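You operate a simulated robot arm through the tools that you are given. There is no shell and no other tool. Be economical: measure what you need, move in short steps, check, and stop when the job is done.

You run a simulated robot arm. Do the job below in one go: nothing can be reset, and whatever is moved stays where it is left.

JOB
Put things in order on the island bench. At the end: the green nozzle from the island bench is in the blue bowl; the clear pot stands where the white card stood; the silver shaker from the island bench stands where the clear pot stood; the white card from the island bench stands on top of the brown carton; whatever was shut is shut again. Leave all else as you found it, and nothing knocked over.

It is judged by the outcome, as a careful person would: the job done as asked, and still so three seconds after it is handed in. It fails if anything else is knocked over, pushed out of place, dropped, spilled or broken.

ROBOT AND FRAMES
A 6-joint arm with a two-finger gripper, fixed in place. Base frame: the origin is at the foot of the arm, x ahead of it, y to its left, z up; the work surface is at about z = 0. Units: cm, degrees, N and s.
With the tool pointing down near the work surface it reaches from about 18 to 48 cm from the base axis. Its first joint turns from -66.0 to 66.0 degrees. Payload 1.76 kg.
Tool frame: the origin (TCP) lies between the finger pads and is the grasp point; the fingertips stand 2.9 cm ahead of it; z points along the fingers, y is the line along which they close. The gripper opens to 8.2 cm. The gripper's body begins 5.8 cm behind the TCP.
Orientation is that of the tool frame in the base frame, as a unit quaternion [x, y, z, w]. With the fingers straight down and closing along the base's y, the tool's x points along the base's -x, its y along +y and its z along -z.

CONTROLS
- The arm moves only by the tool play_rows. Its argument "series" is one flat list of numbers, 7 for each row, row after row: the closure, from 0 (fully open) to 1 (shut), then the shift along the tool's x, y, z in cm, then the turn, a rotation vector about the tool's x, y, z in degrees. In form: [hand, dx, dy, dz, wx, wy, wz, hand, dx, dy, dz, wx, wy, wz, ...]. A call has 1 to 10 rows; each row shifts and turns the commanded pose from where the row before left it, along the tool's axes as they then stand. Each row takes 0.2 s and may step no farther than 5 cm and 8.6 degrees from the row before; otherwise, or with a gripper value out of range, the whole call is refused. Where a pose cannot be reached the arm comes as near as it can. A force on the tool above 40 N (or 10 N above the force at the start of the call, whichever is more), or a blocked arm, ends the call early, and 0.2 s more pass. The fingers move at their own pace and stop on an object; they squeeze with about 27 N. The grip force told is the motor's: it shows also when the fingers shut on nothing. Time passes only in rows, and 0.2 s behind the last, so rows that do not move let the fingers close. It gives the time, the measured TCP pose, the force on the tool (base axes), the opening and the grip force at its end, in the units of the frame above (readings bear some noise), with the torque about the TCP (base axes, N m) and any sound that the robot's microphone picked up.
- Cameras (640 x 400 px; columns grow to the right, rows downward): "scene" is fixed at [6.78, 32.72, 41.52]; the picture's right is [-0.78, -0.63, 0.00], its down [-0.34, 0.43, -0.84] and it looks along [0.52, -0.65, -0.55] (base axes); focal length 214 px, centre (320, 200). "wrist" rides on the gripper at [7.9, 0.4, -9] in the tool frame; the picture's right is [-0.05, 1.00, 0.00], its down [-0.71, -0.04, -0.71] and it looks along [-0.71, -0.04, 0.71] (tool axes); focal length 256 px, centre (320, 200). There is no depth. A picture from a camera that has moved, and an enlarged one, comes with that camera's place and axes in the base frame and with its lens. The place of the scene camera against the robot may be out by one fixed shift of up to 1.8 cm in any direction.
- grab_frame(camera): a new picture of that camera. No time passes.
- inspect(camera, box): a new picture of the part [left, top, right, bottom] of that camera's present view, enlarged. No time passes.
- sign_off(): hands the job in; it is judged then, once.

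Work in short steps. Places have to be worked out from the pictures, the camera data and where the tool is seen: move nearer, look again, correct. Check each grasp and each placing, and mend what went wrong. You have 120 turns and 84 pictures in all, those below and enlarged ones among them. Open the gripper and draw the arm clear of the work before you hand the job in, unless the task says otherwise; then end with one line.

The tools are called after "Call:" as a command line: name --argument value ..., lists and objects as JSON in quotes. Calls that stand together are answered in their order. play_rows: Moves the arm, as the interface text tells. Its arguments: {"type":"object","properties":{"series":{"type":"array","items":{"type":"number"}}},"required":["series"]} The other tools are called the same way: grab_frame (camera) takes a picture; inspect (camera, box) takes an enlarged picture of a part of a camera's view; sign_off () hands the job in.

At the start:

```text
clock: 0.0
ee_pos: [22.58, 8.6, 32.28]
tool_rot: [0.0, 1.0, 0.0, 0.001]
wrist_force: [0.8, 0.9, 0.6]
ft_torque: [0.0, -0.01, 0.0]
width: 8.22
finger_force: 0.0
```

scene: 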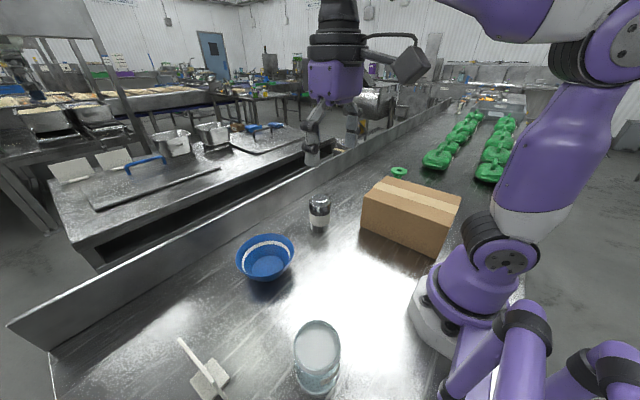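
wrist: 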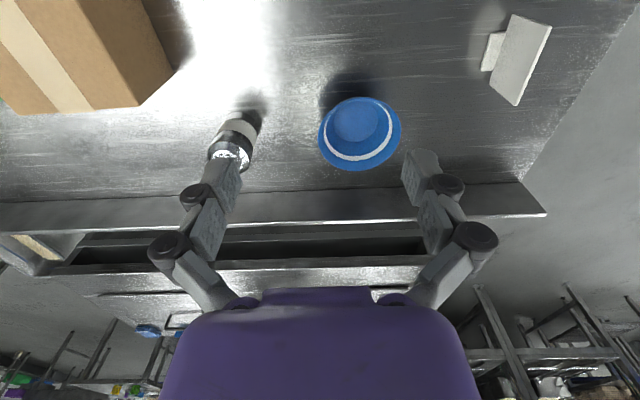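

I'll look closer at the objects first: the carton, the green items and the card.

Call:
inspect --camera "scene" --box '[340, 100, 540, 260]'

Call:
inspect --camera "scene" --box '[160, 180, 380, 400]'

Call:
inspect --camera "wrist" --box '[200, 0, 600, 200]'

```text
2.50 times, centred on (440, 180) of scene
camera zoom: at [6.78, 32.72, 41.52], right [-0.78, -0.63, 0.0], down [-0.34, 0.43, -0.84], along [0.52, -0.65, -0.55], focal length 536 px, centre (20, 250)
```

zoom: 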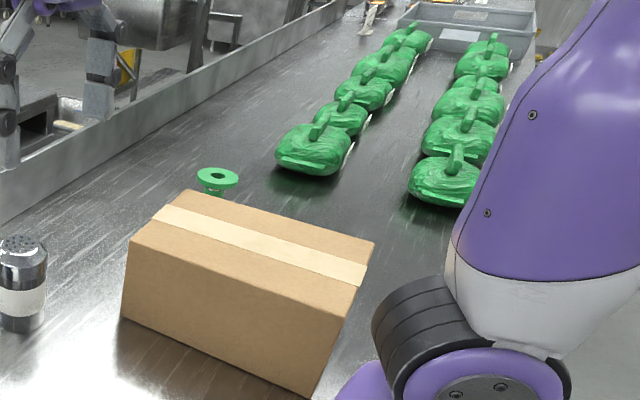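

```text
1.82 times, centred on (270, 290) of scene
camera zoom: at [6.78, 32.72, 41.52], right [-0.78, -0.63, 0.0], down [-0.34, 0.43, -0.84], along [0.52, -0.65, -0.55], focal length 390 px, centre (411, 36)
```

zoom: 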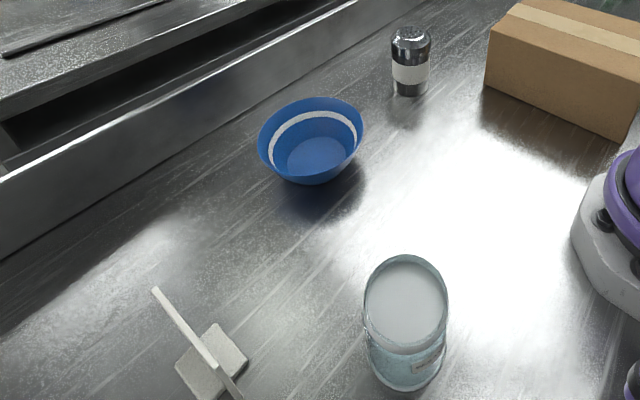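

```text
1.60 times, centred on (400, 100) of wrist
camera zoom: at [14.73, 8.94, 41.24], right [0.05, 1.0, 0.0], down [0.71, -0.04, 0.71], along [0.71, -0.04, -0.71], focal length 410 px, centre (192, 360)
```

zoom: 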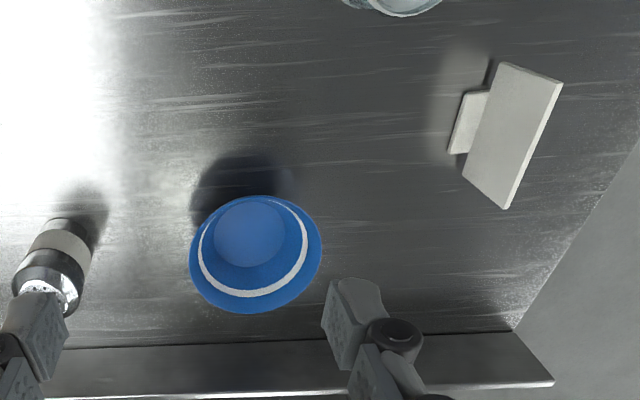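

The carton (about x 7–28, y −28..−13, height ≈10.5) hides the nozzle, which sits roughly 55 cm out at −57°. I'll swing the arm round at height to look at it.

Call:
play_rows --series '[0, 0, -4.3, 0, 0, 0, 0, 0, 0, -4.3, 0, 0, 0, 0, 0, 0.22, -3.145, 0, 0, 0, 8, 0, 0.22, -3.145, 0, 0, 0, 8, 0, 0.22, -3.145, 0, 0, 0, 8, 0, 0.22, -3.145, 0, 0, 0, 8, 0, 0.22, -3.145, 0, 0, 0, 8, 0, 0.22, -3.145, 0, 0, 0, 8, 0, 0.22, -3.145, 0, 0, 0, 8]'

Call:
grab_frame --camera "wrist"

Call:
grab_frame --camera "scene"

```text
clock: 2.0
ee_pos: [12.68, -18.76, 32.05]
tool_rot: [0.47, 0.882, 0.0, 0.001]
wrist_force: [0.8, -0.1, 0.9]
ft_torque: [0.0, 0.0, 0.01]
width: 8.19
finger_force: 0.0
```

```text
78 pictures are left
camera wrist: at [8.56, -11.91, 41.1], right [0.86, 0.51, 0.0], down [0.36, -0.61, 0.71], along [0.36, -0.61, -0.71], focal length 256 px, centre (320, 200)
```

wrist: 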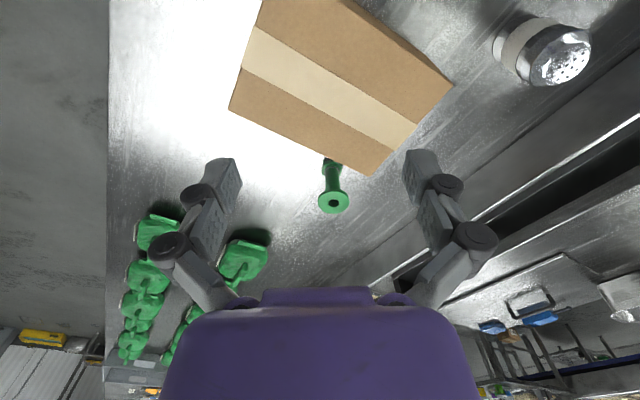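

```text
77 pictures are left
```

scene: 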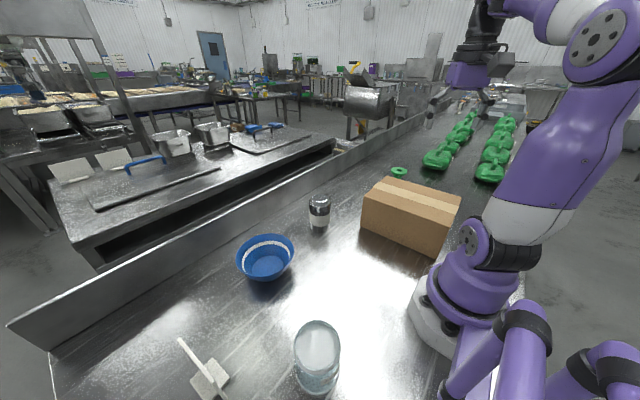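

The nozzle stands upright behind the carton, about (26.5, −37.7), 9–10 cm tall. Zooming in on it.

Call:
inspect --camera "wrist" --box '[260, 110, 420, 230]'

Call:
inspect --camera "scene" --box '[360, 150, 440, 200]'

```text
3.33 times, centred on (340, 170) of wrist
camera zoom: at [8.56, -11.91, 41.1], right [0.86, 0.51, 0.0], down [0.36, -0.61, 0.71], along [0.36, -0.61, -0.71], focal length 853 px, centre (253, 300)
```

zoom: 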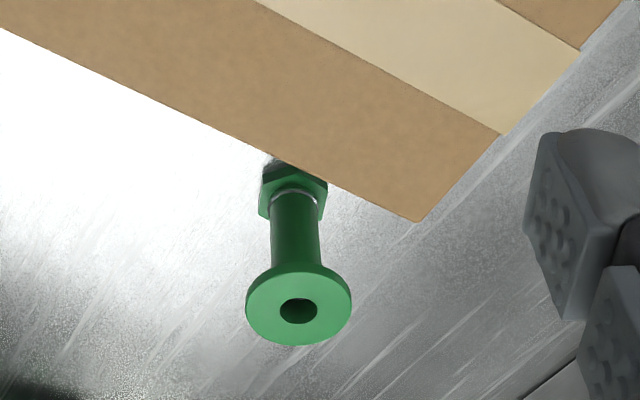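

```text
8.00 times, centred on (400, 175) of scene
camera zoom: at [6.78, 32.72, 41.52], right [-0.78, -0.63, 0.0], down [-0.34, 0.43, -0.84], along [0.52, -0.65, -0.55], focal length 1716 px, centre (-320, 400)
```

zoom: 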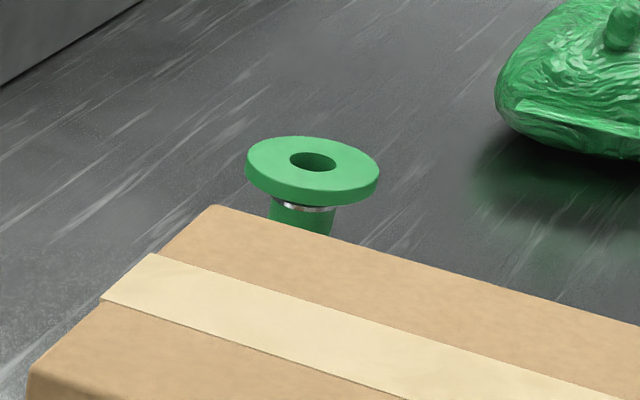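

Flange top appears to be ~5.5 cm wide and 9–10 cm up. I'll extend outward and lower to refine.

Call:
play_rows --series '[0, -4.3, 0, 2, 0, 0, 0, 0, -4.3, 0, 2, 0, 0, 0, 0, -4.3, 0, 2, 0, 0, 0]'

Call:
grab_frame --camera "wrist"

```text
clock: 2.8
ee_pos: [19.92, -29.47, 26.14]
tool_rot: [0.469, 0.883, 0.001, 0.0]
wrist_force: [-0.2, -0.1, 0.2]
ft_torque: [0.01, -0.01, 0.01]
width: 8.16
finger_force: 0.1
```

```text
74 pictures are left
camera wrist: at [15.77, -22.73, 35.03], right [0.86, 0.51, 0.0], down [0.36, -0.61, 0.71], along [0.36, -0.61, -0.71], focal length 256 px, centre (320, 200)
```

wrist: 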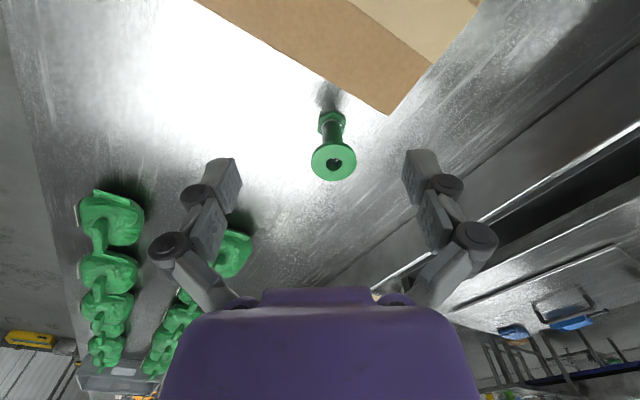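

Both views put the nozzle at about (26.4, −37.4), flange top z≈10. Moving just above it to check alignment.

Call:
play_rows --series '[0, -2.55, 0.235, 2.6, 0, 0, 0, 0, -2.55, 0.235, 2.6, 0, 0, 0, 0, -2.55, 0.235, 2.6, 0, 0, 0, 0, -2.55, 0.235, 2.6, 0, 0, 0]'

Call:
grab_frame --camera "wrist"

Call:
inspect --camera "scene" --box '[340, 100, 500, 220]'

```text
clock: 3.8
ee_pos: [26.54, -37.44, 15.77]
tool_rot: [0.469, 0.883, 0.001, 0.0]
wrist_force: [-0.3, 0.6, 0.1]
ft_torque: [-0.03, -0.02, 0.0]
width: 8.18
finger_force: 0.2
```

```text
73 pictures are left
camera wrist: at [22.35, -30.63, 24.8], right [0.86, 0.51, 0.0], down [0.36, -0.61, 0.71], along [0.36, -0.61, -0.71], focal length 256 px, centre (320, 200)
```

wrist: 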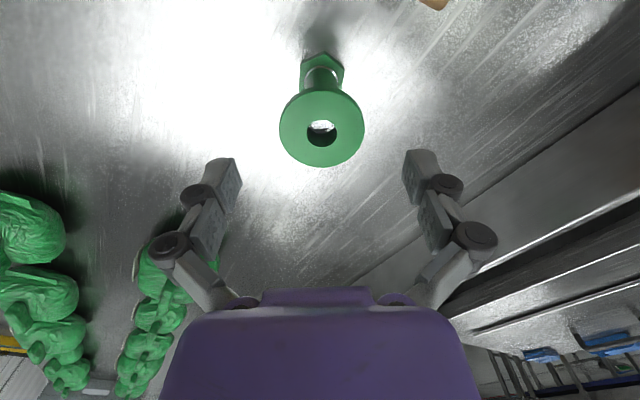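

```text
3.33 times, centred on (420, 160) of scene
camera zoom: at [6.78, 32.72, 41.52], right [-0.78, -0.63, 0.0], down [-0.34, 0.43, -0.84], along [0.52, -0.65, -0.55], focal length 715 px, centre (-13, 333)
```

zoom: 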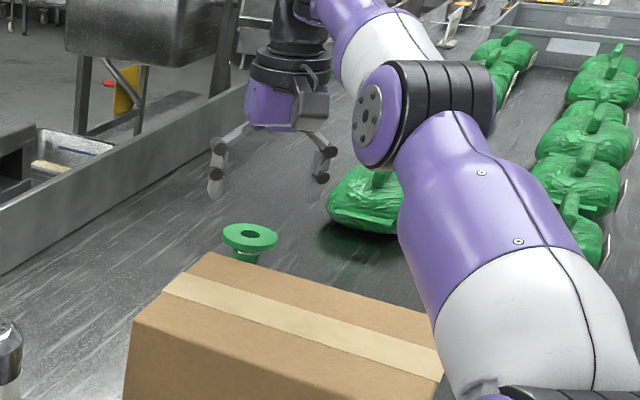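

Alignment is within a few mm. Descending around the flange, then closing.

Call:
play_rows --series '[0, 0, 0, 2.2, 0, 0, 0, 0, 0, 0, 2.2, 0, 0, 0, 0, 0, 0, 2.1, 0, 0, 0]'

Call:
play_rows --series '[0.5, 0, 0, 0, 0, 0, 0, 1, 0, 0, 0, 0, 0, 0, 1, 0, 0, 0, 0, 0, 0]'

Call:
grab_frame --camera "wrist"

```text
clock: 4.6
ee_pos: [26.42, -37.35, 9.31]
tool_rot: [0.47, 0.883, 0.0, 0.001]
wrist_force: [0.4, -0.3, 0.4]
ft_torque: [-0.01, 0.0, 0.02]
width: 8.2
finger_force: 0.1
```

```text
clock: 5.4
ee_pos: [26.49, -37.35, 9.26]
tool_rot: [0.469, 0.883, 0.0, 0.001]
wrist_force: [1.5, -1.0, 3.3]
ft_torque: [-0.16, -0.04, 0.02]
width: 5.31
finger_force: 27.0
```

```text
71 pictures are left
camera wrist: at [22.31, -30.56, 18.34], right [0.86, 0.51, 0.0], down [0.36, -0.61, 0.71], along [0.36, -0.61, -0.71], focal length 256 px, centre (320, 200)
```

wrist: 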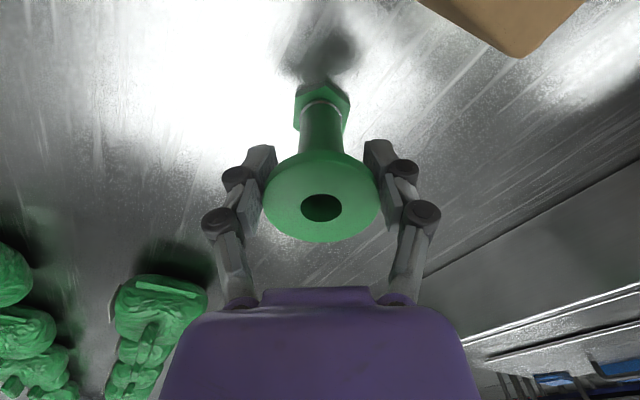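

Gripped at 5.31 cm. Lifting straight up first, then retracting.

Call:
play_rows --series '[1, 0, 0, -3, 0, 0, 0, 1, 0, 0, -4.5, 0, 0, 0, 1, 0, 0, -4.5, 0, 0, 0, 1, 3.2, 0, -1.5, 0, 0, 0, 1, 3.2, 0, -1.5, 0, 0, 0, 1, 3.2, 0, -1.5, 0, 0, 0]'

Call:
grab_frame --camera "wrist"

```text
clock: 6.8
ee_pos: [20.38, -28.89, 23.12]
tool_rot: [0.469, 0.883, 0.0, 0.002]
wrist_force: [0.5, -0.5, -0.6]
ft_torque: [0.02, -0.01, 0.0]
width: 5.27
finger_force: 26.8
out of reach, approached as far as the arm can: row 3
```

```text
70 pictures are left
camera wrist: at [16.26, -22.07, 32.12], right [0.86, 0.51, 0.0], down [0.36, -0.61, 0.71], along [0.37, -0.61, -0.71], focal length 256 px, centre (320, 200)
```

wrist: 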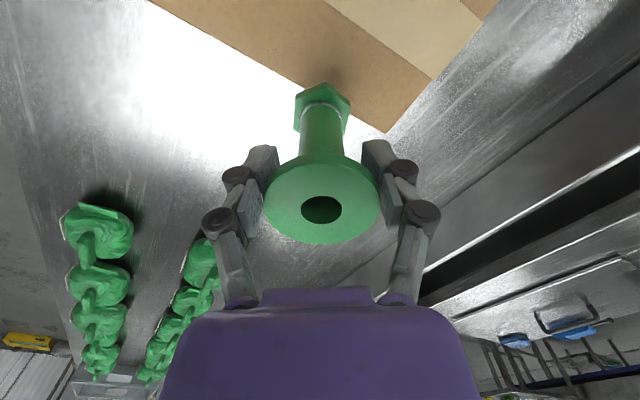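

Nozzle is secure, bottom about 14 cm up. Swinging round toward the bowl at constant height.

Call:
play_rows --series '[1, 0.344, 4.92, 0, 0, 0, -8, 1, 0.344, 4.92, 0, 0, 0, -8, 1, 0.344, 4.92, 0, 0, 0, -8, 1, 0.344, 4.92, 0, 0, 0, -8, 1, 0.344, 4.92, 0, 0, 0, -8, 1, 0.344, 4.92, 0, 0, 0, -8, 1, 0.344, 4.92, 0, 0, 0, -8, 1, 0.344, 4.92, 0, 0, 0, -8, 1, 0.344, 4.92, 0, 0, 0, -8]'

Call:
grab_frame --camera "wrist"

Call:
grab_frame --camera "scene"

```text
clock: 8.8
ee_pos: [34.35, 10.34, 23.62]
tool_rot: [-0.14, 0.99, 0.0, 0.001]
wrist_force: [-0.4, 1.2, -0.8]
ft_torque: [0.0, -0.03, 0.01]
width: 5.23
finger_force: 27.2
```

```text
69 pictures are left
camera wrist: at [26.54, 8.47, 32.61], right [-0.23, 0.97, 0.0], down [0.69, 0.16, 0.71], along [0.69, 0.16, -0.71], focal length 256 px, centre (320, 200)
```

wrist: 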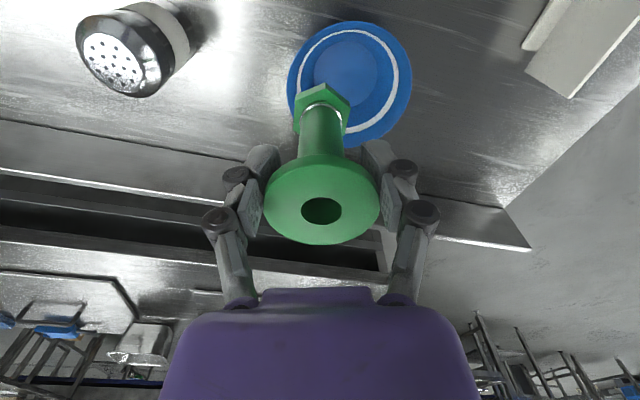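

```text
68 pictures are left
```

scene: 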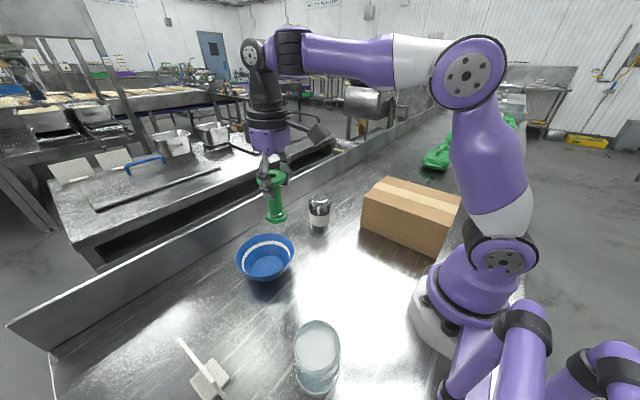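

Bowl centre comes out at about (36.0, 14.2), rim 13 cm wide with a flat ~9 cm floor. Moving over it and partly down.

Call:
play_rows --series '[1, -2.67, 3.29, 0, 0, 0, 0, 1, 0, 0, 4, 0, 0, 0, 1, 0, 0, 3.5, 0, 0, 0, 1, 0, 0, 0, 0, 0, 0]'

Call:
grab_frame --camera "wrist"

Call:
inspect --camera "scene" --box '[200, 140, 360, 300]'

```text
clock: 9.8
ee_pos: [36.36, 14.08, 16.07]
tool_rot: [-0.139, 0.99, -0.001, 0.001]
wrist_force: [0.8, 0.0, -0.6]
ft_torque: [0.03, 0.01, 0.01]
width: 5.25
finger_force: 27.2
```

```text
67 pictures are left
camera wrist: at [28.62, 12.33, 25.03], right [-0.22, 0.97, 0.0], down [0.69, 0.16, 0.71], along [0.69, 0.16, -0.71], focal length 256 px, centre (320, 200)
```

wrist: 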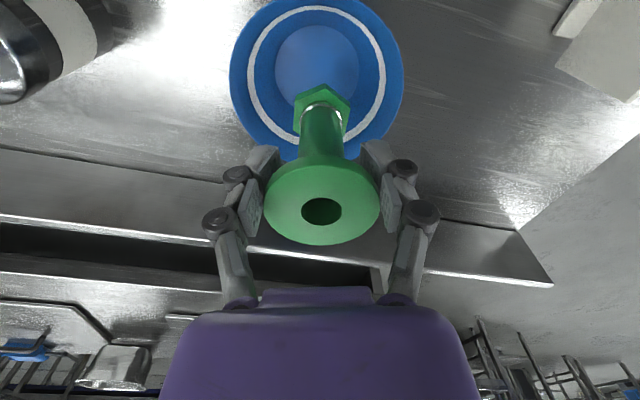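

```text
2.50 times, centred on (280, 220) of scene
camera zoom: at [6.78, 32.72, 41.52], right [-0.78, -0.63, 0.0], down [-0.34, 0.43, -0.84], along [0.52, -0.65, -0.55], focal length 536 px, centre (420, 150)
```

zoom: 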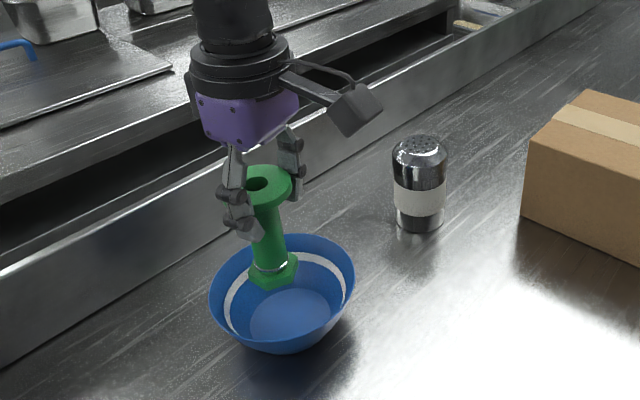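

Well centred (bowl floor ≈ (36.0, 13.8)). Descending in small steps to feel the floor.

Call:
play_rows --series '[1, 0.4, -0.1, 2.5, 0, 0, 0, 1, 0, 0, 2.3, 0, 0, 0, 1, 0, 0, 0.6, 0, 0, 0, 1, 0, 0, 0.3, 0, 0, 0]'

Call:
inspect --camera "scene" --box '[200, 140, 360, 300]'

```text
clock: 10.8
ee_pos: [36.06, 13.98, 9.94]
tool_rot: [-0.139, 0.99, 0.0, 0.002]
wrist_force: [0.2, 0.1, -0.5]
ft_torque: [0.02, 0.02, 0.01]
width: 5.25
finger_force: 27.0
```

```text
2.50 times, centred on (280, 220) of scene
camera zoom: at [6.78, 32.72, 41.52], right [-0.78, -0.63, 0.0], down [-0.34, 0.43, -0.84], along [0.52, -0.65, -0.55], focal length 536 px, centre (420, 150)
```

zoom: 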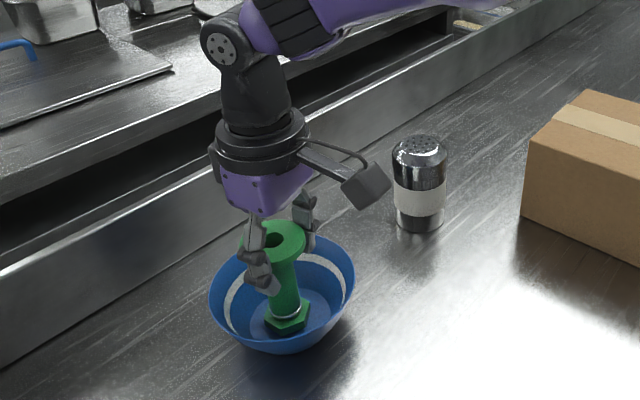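

No contact yet; stepping down in 1.5 mm steps.

Call:
play_rows --series '[1, 0, 0, 0.15, 0, 0, 0, 1, 0, 0, 0.15, 0, 0, 0]'

```text
clock: 11.4
ee_pos: [36.04, 13.92, 9.67]
tool_rot: [-0.14, 0.99, -0.001, 0.001]
wrist_force: [1.2, 0.0, -1.0]
ft_torque: [0.02, 0.0, 0.0]
width: 5.25
finger_force: 26.9
```

Call:
play_rows --series '[1, 0, 0, 0.15, 0, 0, 0, 1, 0, 0, 0.1, 0, 0, 0]'

```text
clock: 12.0
ee_pos: [35.96, 13.86, 9.31]
tool_rot: [-0.139, 0.99, 0.0, 0.002]
wrist_force: [-1.1, 0.1, 5.7]
ft_torque: [0.07, -0.1, -0.01]
width: 5.24
finger_force: 26.7
```

Contact force now shows (5.7 N), so it rests on the bowl floor. Opening the gripper and rising.

Call:
play_rows --series '[0.6, 0, 0, 0, 0, 0, 0, 0, 0, 0, 0, 0, 0, 0, 0, 0, 0, 0, 0, 0, 0, 0, 0, 0, -2, 0, 0, 0, 0, 0, 0, -4, 0, 0, 0, 0, 0, 0, -4, 0, 0, 0, 0, 1, 0, -4, 0, 0, 0]'

Call:
grab_frame --camera "wrist"

Call:
inspect --camera "scene" --box '[200, 140, 360, 300]'

```text
clock: 13.6
ee_pos: [35.07, 13.75, 23.43]
tool_rot: [-0.139, 0.99, 0.0, 0.0]
wrist_force: [0.5, -0.5, -0.1]
ft_torque: [0.02, 0.02, 0.03]
width: 8.21
finger_force: 0.0
```

```text
64 pictures are left
camera wrist: at [27.26, 11.87, 32.46], right [-0.22, 0.97, 0.0], down [0.69, 0.16, 0.71], along [0.69, 0.16, -0.71], focal length 256 px, centre (320, 200)
```

wrist: 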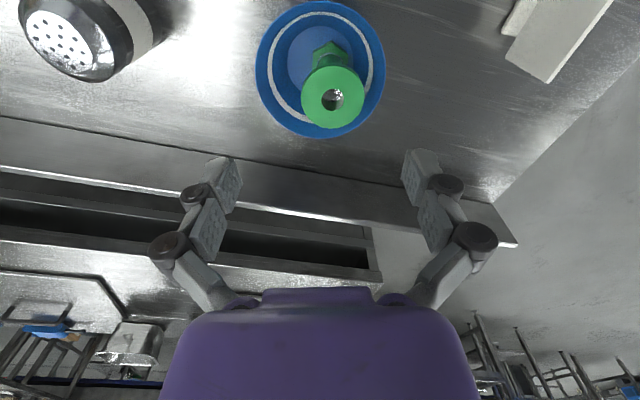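

```text
2.50 times, centred on (280, 220) of scene
camera zoom: at [6.78, 32.72, 41.52], right [-0.78, -0.63, 0.0], down [-0.34, 0.43, -0.84], along [0.52, -0.65, -0.55], focal length 536 px, centre (420, 150)
```

zoom: 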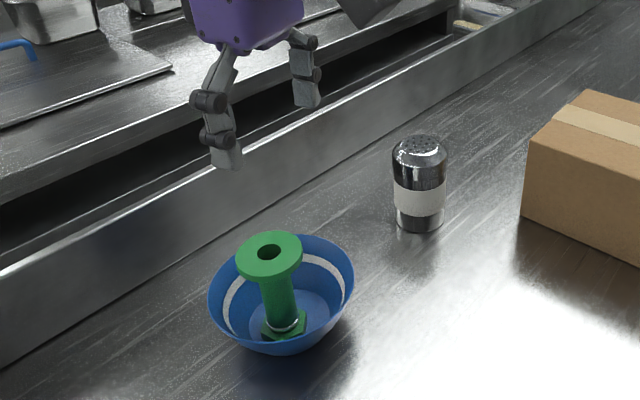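

Nozzle stands in the bowl. Now retracting and swinging toward the card and pot for a look.

Call:
play_rows --series '[0, 3.9, 0, -1.6, 0, 0, 0, 0, 3.9, 0, -1.6, 0, 0, 0, 0, 3.9, 0, -1.6, 0, 0, 0, 0, 0.252, 3.62, 0, 0, 0, -8, 0, 0.252, 3.62, 0, 0, 0, -8, 0, 0.252, 3.62, 0, 0, 0, -8, 0, 0, 0, 0, 0, 0, 0]'

Call:
grab_frame --camera "wrist"

Call:
inspect --camera "scene" --box '[140, 300, 300, 400]'

```text
clock: 15.2
ee_pos: [18.82, 19.88, 28.21]
tool_rot: [-0.343, 0.939, 0.0, 0.002]
wrist_force: [0.2, 0.3, -0.2]
ft_torque: [-0.01, 0.02, 0.02]
width: 8.17
finger_force: 0.1
```

```text
62 pictures are left
camera wrist: at [12.31, 15.09, 37.2], right [-0.6, 0.8, 0.0], down [0.56, 0.43, 0.71], along [0.57, 0.43, -0.71], focal length 256 px, centre (320, 200)
```

wrist: 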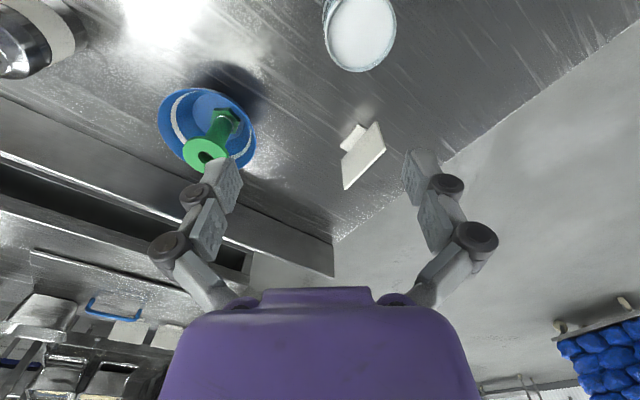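

```text
4.00 times, centred on (220, 350) of scene
camera zoom: at [6.78, 32.72, 41.52], right [-0.78, -0.63, 0.0], down [-0.34, 0.43, -0.84], along [0.52, -0.65, -0.55], focal length 858 px, centre (720, -400)
```

zoom: 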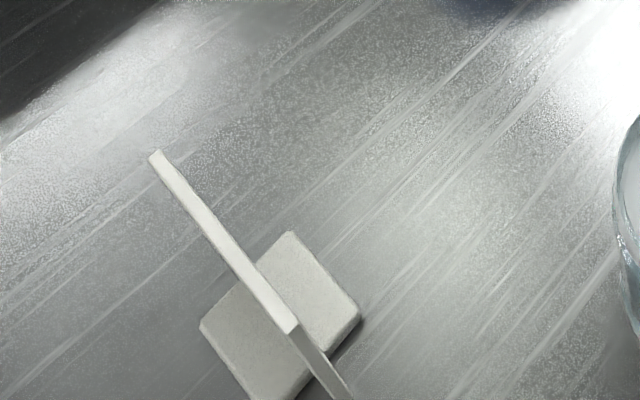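

Card plate: x ≈ 22.5–31.3 at y ≈ 34.1, top z ≈ 8.2, running along base x, on a small foot. I'll square the tool (yaw 0) and move above it.

Call:
play_rows --series '[0, 0, 0, 0, 0, 0, 8.02, 0, 0, 0, 0, 0, 0, 8.02, 0, 0, 0, 0, 0, 0, 8.02, 0, 0, 0, 0, 0, 0, 8.02, 0, 0, 0, 0, 0, 0, 8.02, 0, -2, 3.5, 2, 0, 0, 0, 0, -2, 3.5, 2, 0, 0, 0, 0, -2, 3.5, 2, 0, 0, 0, 0, -2, 3.5, 2, 0, 0, 0]'

Call:
grab_frame --camera "wrist"

Call:
grab_frame --camera "scene"

```text
clock: 17.2
ee_pos: [26.76, 33.7, 20.18]
tool_rot: [0.001, 1.0, 0.001, -0.001]
wrist_force: [-0.1, 0.6, -0.3]
ft_torque: [0.01, -0.02, 0.01]
width: 8.21
finger_force: 0.0
```

```text
60 pictures are left
camera wrist: at [18.8, 34.21, 29.18], right [0.06, 1.0, 0.0], down [0.71, -0.04, 0.71], along [0.71, -0.04, -0.71], focal length 256 px, centre (320, 200)
```

wrist: 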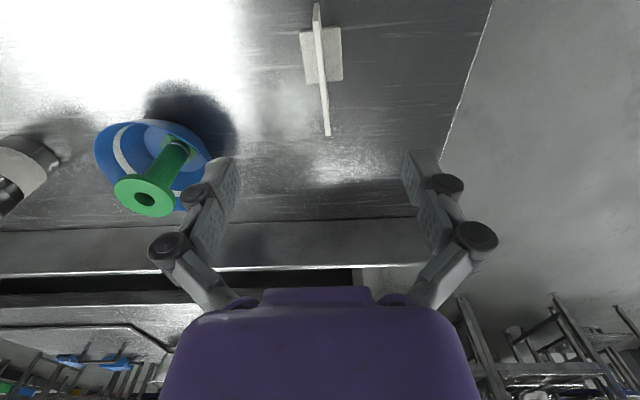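

```text
59 pictures are left
```

scene: 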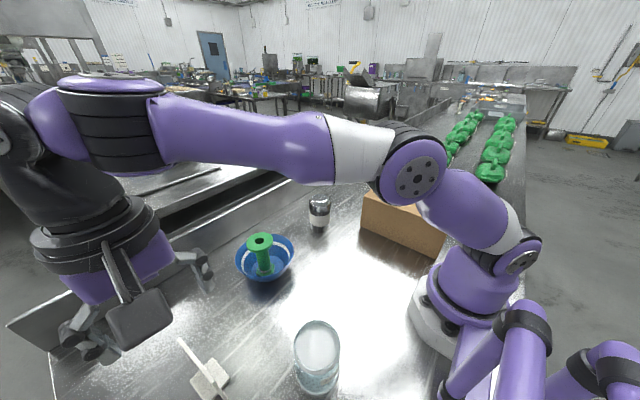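

Card centre ≈ (26.6, 34.0); the tool is 3 mm off in y. Correcting and descending to straddle the plate above its foot.

Call:
play_rows --series '[0, 0.1, 0.28, 3.5, 0, 0, 0, 0, 0, 0, 3.5, 0, 0, 0, 0, 0, 0, 3.3, 0, 0, 0, 0, 0, 0, 3, 0, 0, 0]'

Call:
grab_frame --camera "wrist"

```text
clock: 18.2
ee_pos: [26.72, 34.22, 6.87]
tool_rot: [0.0, 1.0, 0.0, 0.001]
wrist_force: [-0.6, 0.1, -0.3]
ft_torque: [-0.01, 0.02, 0.04]
width: 8.17
finger_force: 0.0
```

```text
58 pictures are left
camera wrist: at [18.65, 34.63, 15.95], right [0.05, 1.0, 0.0], down [0.71, -0.04, 0.71], along [0.71, -0.04, -0.71], focal length 256 px, centre (320, 200)
```

wrist: 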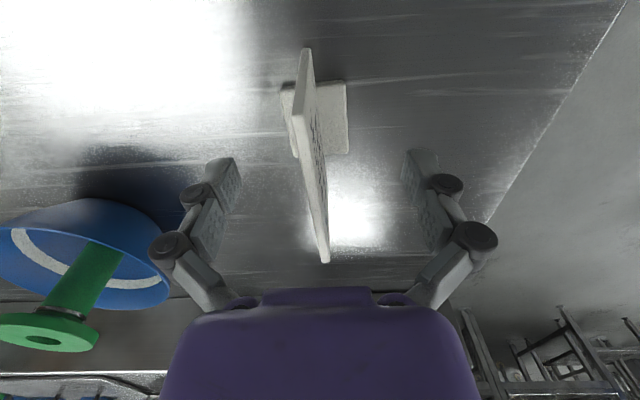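

Plate is between the fingers, about 2–3 mm off centre; nudging and closing gently.

Call:
play_rows --series '[0, 0, -0.25, 0, 0, 0, 0, 0.5, 0, 0, 0, 0, 0, 0, 0.8, 0, 0, 0, 0, 0, 0, 1, 0, 0, 0, 0, 0, 0, 1, 0, 0, 0, 0, 0, 0]'

Call:
grab_frame --camera "wrist"

```text
clock: 19.4
ee_pos: [26.74, 33.92, 7.05]
tool_rot: [0.0, 1.0, 0.001, 0.001]
wrist_force: [0.5, 0.4, 5.2]
ft_torque: [0.0, -0.01, -0.04]
width: 0.59
finger_force: 26.8
```

```text
57 pictures are left
camera wrist: at [18.66, 34.37, 16.05], right [0.05, 1.0, 0.0], down [0.7, -0.04, 0.71], along [0.71, -0.04, -0.71], focal length 256 px, centre (320, 200)
```

wrist: 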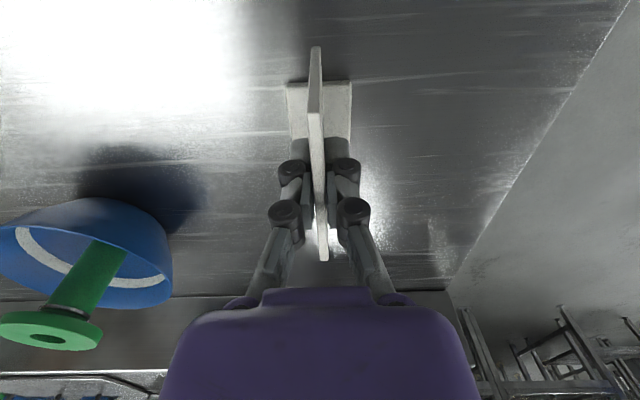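

Card gripped (0.59 cm). Lifting it 18 cm straight up.

Call:
play_rows --series '[1, 0, 0, -3, 0, 0, 0, 1, 0, 0, -5, 0, 0, 0, 1, 0, 0, -5, 0, 0, 0, 1, 0, 0, -5, 0, 0, 0, 1, 0.56, -4.6, 0, 0, 0, 0]'

Call:
grab_frame --camera "wrist"

Call:
grab_frame --camera "scene"

```text
clock: 20.6
ee_pos: [25.81, 28.77, 24.69]
tool_rot: [0.001, 1.0, 0.001, 0.002]
wrist_force: [-1.5, -1.3, -0.6]
ft_torque: [0.07, -0.02, 0.0]
width: 0.6
finger_force: 26.6
out of reach, approached as far as the arm can: row 4
```

```text
56 pictures are left
camera wrist: at [17.82, 29.08, 33.73], right [0.05, 1.0, 0.0], down [0.7, -0.04, 0.71], along [0.71, -0.04, -0.7], focal length 256 px, centre (320, 200)
```

wrist: 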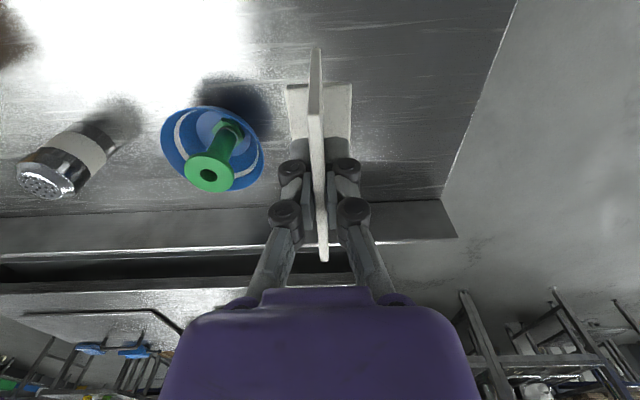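

```text
55 pictures are left
```

scene: 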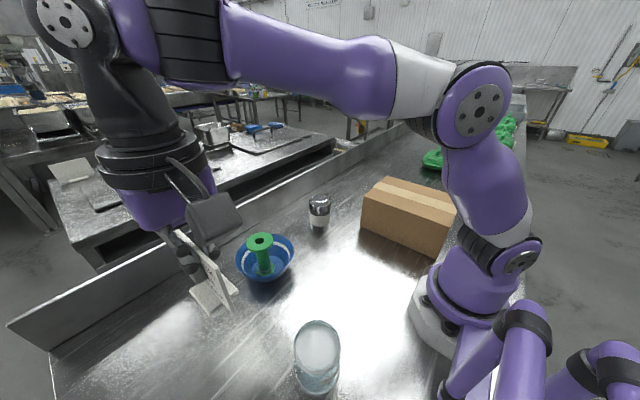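

Card held level. Carrying across at height toward the carton.

Call:
play_rows --series '[1, 0.5, -4.4, 0, 0, 0, 0, 1, 0.5, -4.4, 0, 0, 0, 0, 1, 0.5, -4.4, 0, 0, 0, 0, 1, 0.5, -4.4, 0, 0, 0, 0, 1, 0.5, -4.4, 0, 0, 0, 0, 1, 0.5, -4.4, 0, 0, 0, 0, 1, 0.5, -4.4, 0, 0, 0, 0, 1, 0.5, -4.4, 0, 0, 0, 0, 1, 0.5, -4.4, 0, 0, 0, 0, 1, 0.5, -4.4, 0, 0, 0, 0]'

Call:
grab_frame --camera "wrist"

Call:
grab_frame --camera "scene"

```text
clock: 22.8
ee_pos: [20.55, -15.39, 24.33]
tool_rot: [0.0, 1.0, 0.0, 0.001]
wrist_force: [0.4, -0.4, -0.2]
ft_torque: [0.01, -0.03, 0.01]
width: 0.59
finger_force: 27.4
```

```text
54 pictures are left
camera wrist: at [12.53, -15.05, 33.41], right [0.05, 1.0, 0.0], down [0.7, -0.04, 0.71], along [0.71, -0.04, -0.71], focal length 256 px, centre (320, 200)
```

wrist: 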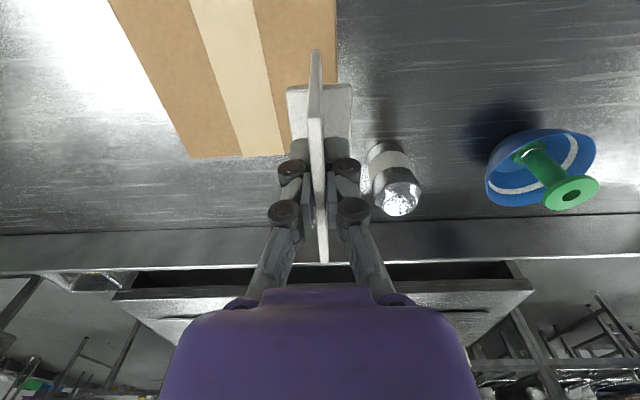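

```text
53 pictures are left
```

scene: 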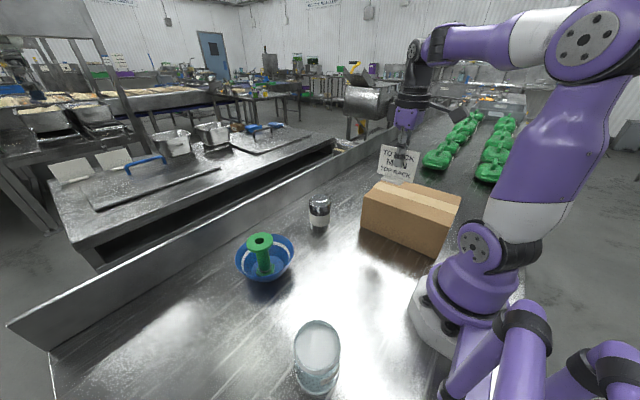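

Tape centreline is at y≈−22.5. Moving over it (20, −22.4) and lowering partway.

Call:
play_rows --series '[1, 0.3, -3.5, 0, 0, 0, 0, 1, 0.2, -3.5, 0, 0, 0, 0, 1, 0, 0, 2, 0, 0, 0, 1, 0, 0, 2, 0, 0, 0, 1, 0, 0, 1.5, 0, 0, 0]'

Call:
grab_frame --camera "wrist"

Call:
inspect --camera "scene" --box '[340, 100, 500, 260]'

```text
clock: 24.0
ee_pos: [19.99, -22.22, 18.89]
tool_rot: [0.001, 1.0, 0.001, 0.001]
wrist_force: [0.1, -0.1, -0.2]
ft_torque: [0.0, -0.02, -0.02]
width: 0.6
finger_force: 27.1
```

```text
52 pictures are left
camera wrist: at [11.99, -21.88, 27.96], right [0.05, 1.0, 0.0], down [0.71, -0.04, 0.71], along [0.71, -0.04, -0.71], focal length 256 px, centre (320, 200)
```

wrist: 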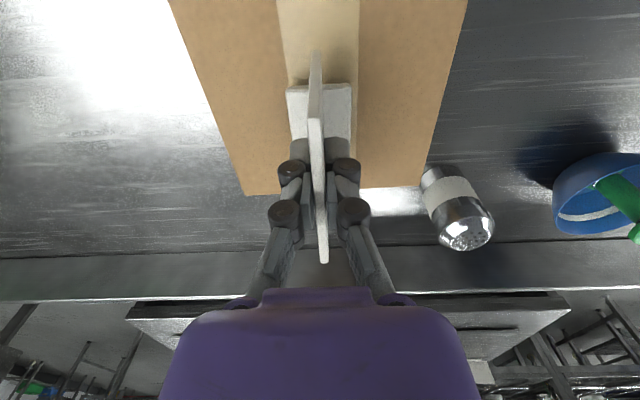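

```text
2.50 times, centred on (420, 180) of scene
camera zoom: at [6.78, 32.72, 41.52], right [-0.78, -0.63, 0.0], down [-0.34, 0.43, -0.84], along [0.52, -0.65, -0.55], focal length 536 px, centre (70, 250)
```

zoom: 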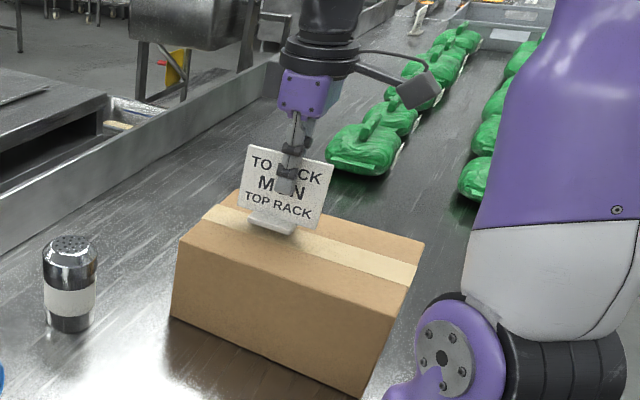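

Well centred over the tape. Feeling down in small steps.

Call:
play_rows --series '[1, 0, 0, 0.5, 0, 0, 0, 1, 0, 0, 0.3, 0, 0, 0, 1, 0, 0, 0.2, 0, 0, 0, 1, 0, 0, 0, 0, 0, 0]'

```text
clock: 25.0
ee_pos: [20.08, -22.35, 17.97]
tool_rot: [0.001, 1.0, 0.001, 0.001]
wrist_force: [-2.1, 2.9, 9.9]
ft_torque: [0.06, 0.07, 0.04]
width: 0.58
finger_force: 26.8
```

Contact (≈10 N) at TCP z 17.97, so the foot is on the carton. Easing up a hair, then opening and rising.

Call:
play_rows --series '[1, 0, 0, -0.1, 0, 0, 0, 0.85, 0, 0, 0, 0, 0, 0, 0.5, 0, 0, 0, 0, 0, 0, 0, 0, 0, 0, 0, 0, 0, 0, 0, 0, 0, 0, 0, 0, 0, 0, 0, -2, 0, 0, 0, 0, 0, 0, -4, 0, 0, 0, 0, 0, 0, -4, 0, 0, 0]'

Call:
grab_frame --camera "wrist"

Call:
inspect --camera "scene" --box '[300, 100, 500, 260]'

```text
clock: 26.8
ee_pos: [19.99, -22.49, 28.04]
tool_rot: [0.001, 1.0, 0.001, 0.0]
wrist_force: [0.9, 0.5, 0.0]
ft_torque: [-0.03, -0.01, 0.03]
width: 8.2
finger_force: 0.0
```

```text
50 pictures are left
camera wrist: at [11.96, -22.02, 37.1], right [0.05, 1.0, 0.0], down [0.71, -0.04, 0.71], along [0.71, -0.04, -0.71], focal length 256 px, centre (320, 200)
```

wrist: 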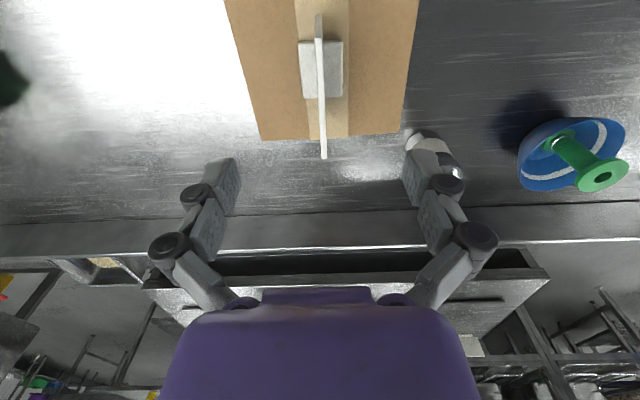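

```text
2.50 times, centred on (400, 180) of scene
camera zoom: at [6.78, 32.72, 41.52], right [-0.78, -0.63, 0.0], down [-0.34, 0.43, -0.84], along [0.52, -0.65, -0.55], focal length 536 px, centre (120, 250)
```

zoom: 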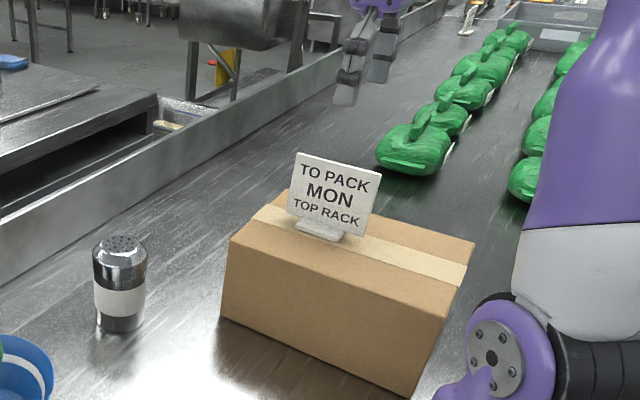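

Card stands on the carton. Now swinging back high to view the pot, turning the tool along the way.

Call:
play_rows --series '[0, 0, 4.7, -0.5, 0, 0, 0, 0, 0, 4.7, -0.5, 0, 0, 0, 0, 0, 4.7, -0.5, 0, 0, 0, 0, 0, 4.7, -0.5, 0, 0, 0, 0, 0, 4.7, -0.5, 0, 0, 0, 0, 0, 4.7, -0.5, 0, 0, 0, 0, 0, 4.7, -0.5, 0, 0, 0, 0, 0, 4.7, -0.5, 0, 0, 0, 0, 0, 0, 0, 0, 0, -8, 0, 0, 0, 0, 0, 0, -8]'

Call:
play_rows --series '[0, 0, 0, 0, 0, 0, -8, 0, 0, 0, 0, 0, 0, -8, 0, 0, 0, 0, 0, 0, -8, 0, 0, 3, 0, 0, 0, -8]'

Call:
grab_frame --camera "wrist"

Call:
inspect --camera "scene" --box '[240, 280, 400, 400]'

```text
clock: 29.0
ee_pos: [19.89, 15.32, 32.05]
tool_rot: [-0.139, 0.99, 0.0, 0.001]
wrist_force: [0.0, 0.4, 0.6]
ft_torque: [0.03, 0.01, 0.01]
width: 8.18
finger_force: 0.0
```

```text
clock: 30.0
ee_pos: [18.02, 17.73, 31.99]
tool_rot: [-0.407, 0.913, 0.0, 0.001]
wrist_force: [0.0, -0.2, 0.2]
ft_torque: [-0.02, 0.02, 0.01]
width: 8.21
finger_force: 0.1
```

```text
48 pictures are left
camera wrist: at [12.32, 12.09, 41.05], right [-0.71, 0.71, 0.0], down [0.5, 0.5, 0.71], along [0.5, 0.5, -0.71], focal length 256 px, centre (320, 200)
```

wrist: 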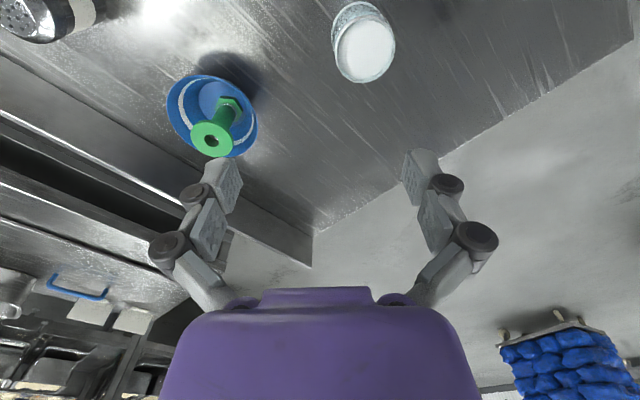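

```text
3.33 times, centred on (320, 340) of scene
camera zoom: at [6.79, 32.71, 41.52], right [-0.78, -0.63, 0.0], down [-0.34, 0.43, -0.84], along [0.52, -0.65, -0.55], focal length 715 px, centre (320, -267)
```

zoom: 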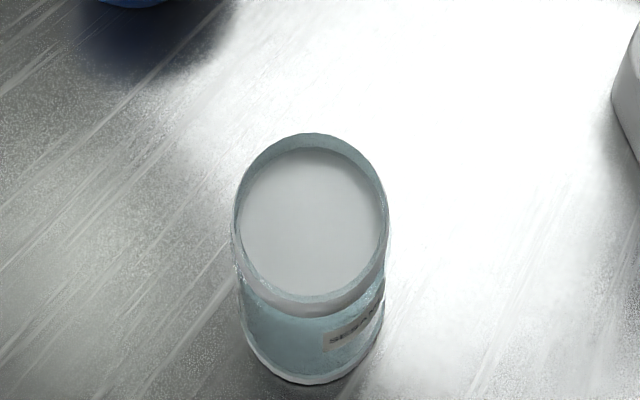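

Pot ≈ (14.6, 21.6), about 9 cm tall and 6.7 cm wide with a white fill — must stay level. Moving above it for a closer look.

Call:
play_rows --series '[0, -0.3, 2.57, 3.6, 0, 0, 0, 0, -0.3, 2.57, 3.6, 0, 0, 0, 0, 0, 0, 3.6, 0, 0, -8]'

Call:
grab_frame --camera "wrist"

```text
clock: 30.8
ee_pos: [14.7, 21.42, 21.29]
tool_rot: [-0.469, 0.883, 0.0, 0.0]
wrist_force: [0.0, 0.3, -0.2]
ft_torque: [-0.01, 0.02, 0.01]
width: 8.17
finger_force: 0.1
```

```text
46 pictures are left
camera wrist: at [9.81, 15.12, 30.25], right [-0.8, 0.6, 0.0], down [0.42, 0.56, 0.71], along [0.43, 0.57, -0.71], focal length 256 px, centre (320, 200)
```

wrist: 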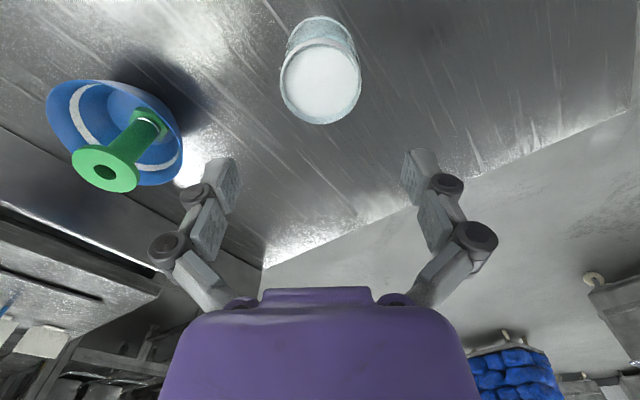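

Call:
inspect --camera "wrist" --box '[260, 0, 380, 140]'

```text
2.86 times, centred on (320, 70) of wrist
camera zoom: at [9.81, 15.12, 30.25], right [-0.8, 0.6, 0.0], down [0.42, 0.56, 0.71], along [0.43, 0.57, -0.71], focal length 731 px, centre (320, 571)
```

zoom: 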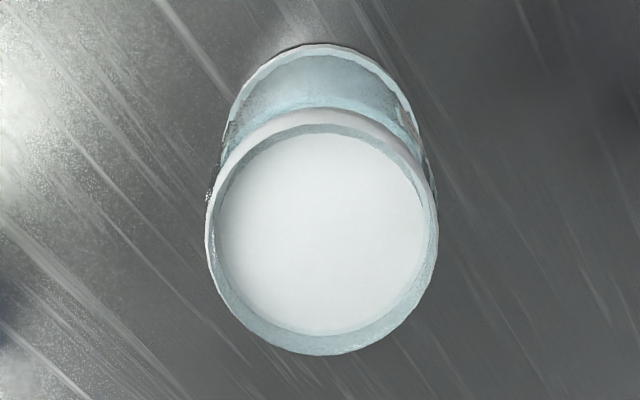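

Pot at about (14.9, 21.8), ~6.8 cm wide; the tool is laterally centred. Moving 4 mm outward and descending to just above the rim to check.

Call:
play_rows --series '[0, -0.45, 0.05, 3, 0, 0, 0, 0, 0, 0, 3, 0, 0, 0, 0, 0, 0, 2.5, 0, 0, 0]'

Call:
grab_frame --camera "wrist"

Call:
inspect --camera "scene" --box '[220, 220, 420, 400]'

```text
clock: 31.6
ee_pos: [14.92, 22.03, 12.61]
tool_rot: [-0.468, 0.884, 0.001, 0.001]
wrist_force: [0.0, -0.6, -0.4]
ft_torque: [0.0, -0.01, 0.0]
width: 8.2
finger_force: 0.0
```

```text
44 pictures are left
camera wrist: at [10.07, 15.57, 21.69], right [-0.8, 0.6, 0.0], down [0.43, 0.56, 0.71], along [0.43, 0.56, -0.71], focal length 256 px, centre (320, 200)
```

wrist: 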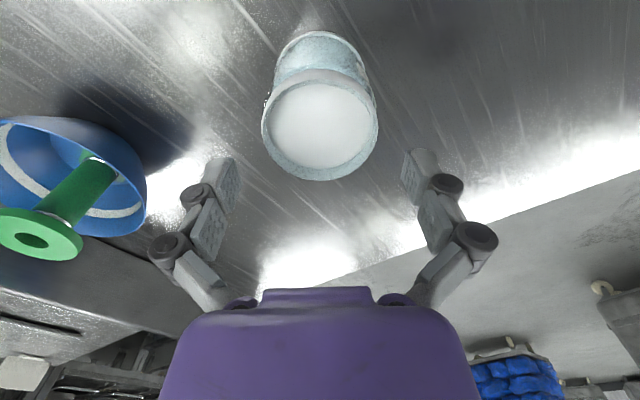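

```text
2.22 times, centred on (320, 310) of scene
camera zoom: at [6.78, 32.72, 41.52], right [-0.78, -0.63, 0.0], down [-0.34, 0.43, -0.84], along [0.52, -0.65, -0.55], focal length 477 px, centre (320, -44)
```

zoom: 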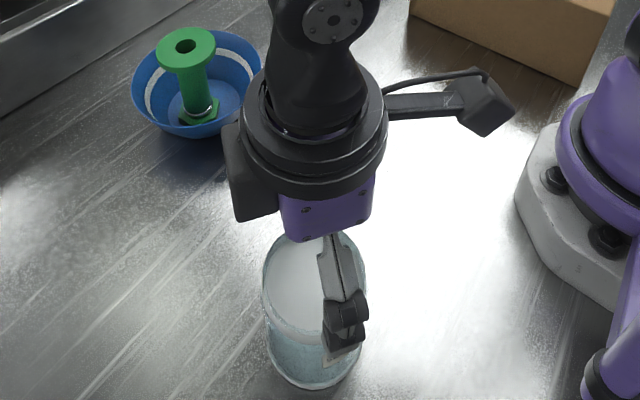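

Pot axis refined to (14.7, 21.6), height ~7.8. Backing 4 mm and descending around it, then closing slowly.

Call:
play_rows --series '[0, 0.4, 0, 1, 0, 0, 0, 0, 0, 0, 2.2, 0, 0, 0, 0, 0, 0, 2.2, 0, 0, 0, 0, 0, 0, 2, 0, 0, 0]'

Call:
play_rows --series '[0.05, 0, 0, 0, 0, 0, 0, 0.1, 0, 0, 0, 0, 0, 0, 0.15, 0, 0, 0, 0, 0, 0, 0.3, 0, 0, 0, 0, 0, 0, 1, 0, 0, 0, 0, 0, 0, 1, 0, 0, 0, 0, 0, 0]'

Call:
grab_frame --camera "wrist"

```text
clock: 32.6
ee_pos: [14.64, 21.47, 5.28]
tool_rot: [-0.468, 0.884, 0.0, 0.001]
wrist_force: [0.3, -0.9, -0.3]
ft_torque: [-0.01, 0.01, 0.0]
width: 8.18
finger_force: 0.1
```

```text
clock: 34.0
ee_pos: [14.46, 21.5, 5.41]
tool_rot: [-0.469, 0.883, 0.0, 0.001]
wrist_force: [-2.1, -1.6, 13.7]
ft_torque: [-0.05, 0.06, 0.03]
width: 6.9
finger_force: 27.5
```

```text
42 pictures are left
camera wrist: at [9.75, 15.14, 14.43], right [-0.8, 0.6, 0.0], down [0.43, 0.56, 0.71], along [0.43, 0.56, -0.71], focal length 256 px, centre (320, 200)
```

wrist: 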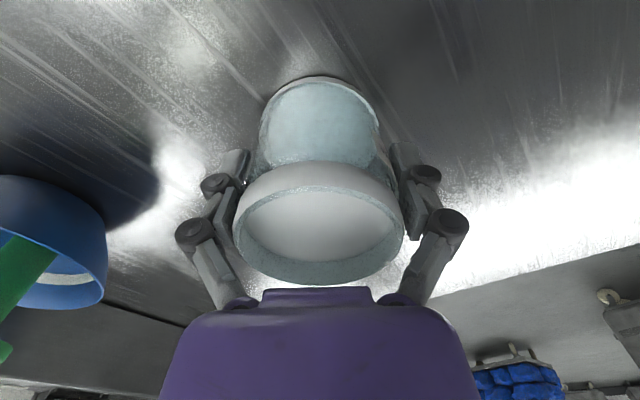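

Pot gripped at 6.9 cm. Lifting gently and level to check it comes with the gripper.

Call:
play_rows --series '[1, 0, 0, -0.5, 0, 0, 0, 1, 0, 0, -1, 0, 0, 0, 1, 0, 0, -1.5, 0, 0, 0, 1, 0, 0, -1.5, 0, 0, 0, 1, 0, 0, -0.5, 0, 0, 0, 1, 0, 0, 0, 0, 0, 0]'

Call:
inspect --camera "scene" --box '[220, 220, 420, 400]'

```text
clock: 35.4
ee_pos: [14.63, 21.69, 10.29]
tool_rot: [-0.469, 0.883, 0.0, 0.001]
wrist_force: [-1.3, -0.1, -0.6]
ft_torque: [0.03, 0.01, 0.01]
width: 6.87
finger_force: 27.4
```

```text
2.22 times, centred on (320, 310) of scene
camera zoom: at [6.78, 32.72, 41.52], right [-0.78, -0.63, 0.0], down [-0.34, 0.43, -0.84], along [0.52, -0.65, -0.55], focal length 477 px, centre (320, -44)
```

zoom: 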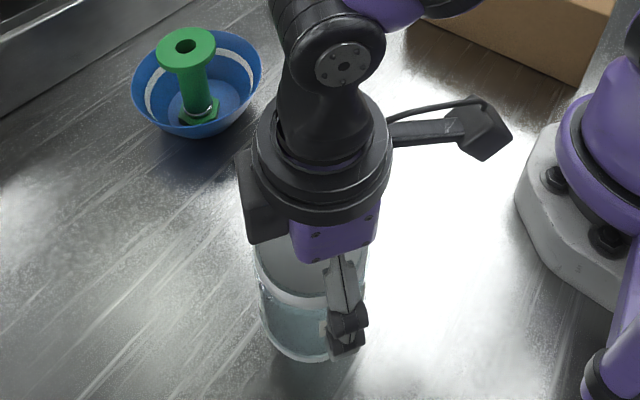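

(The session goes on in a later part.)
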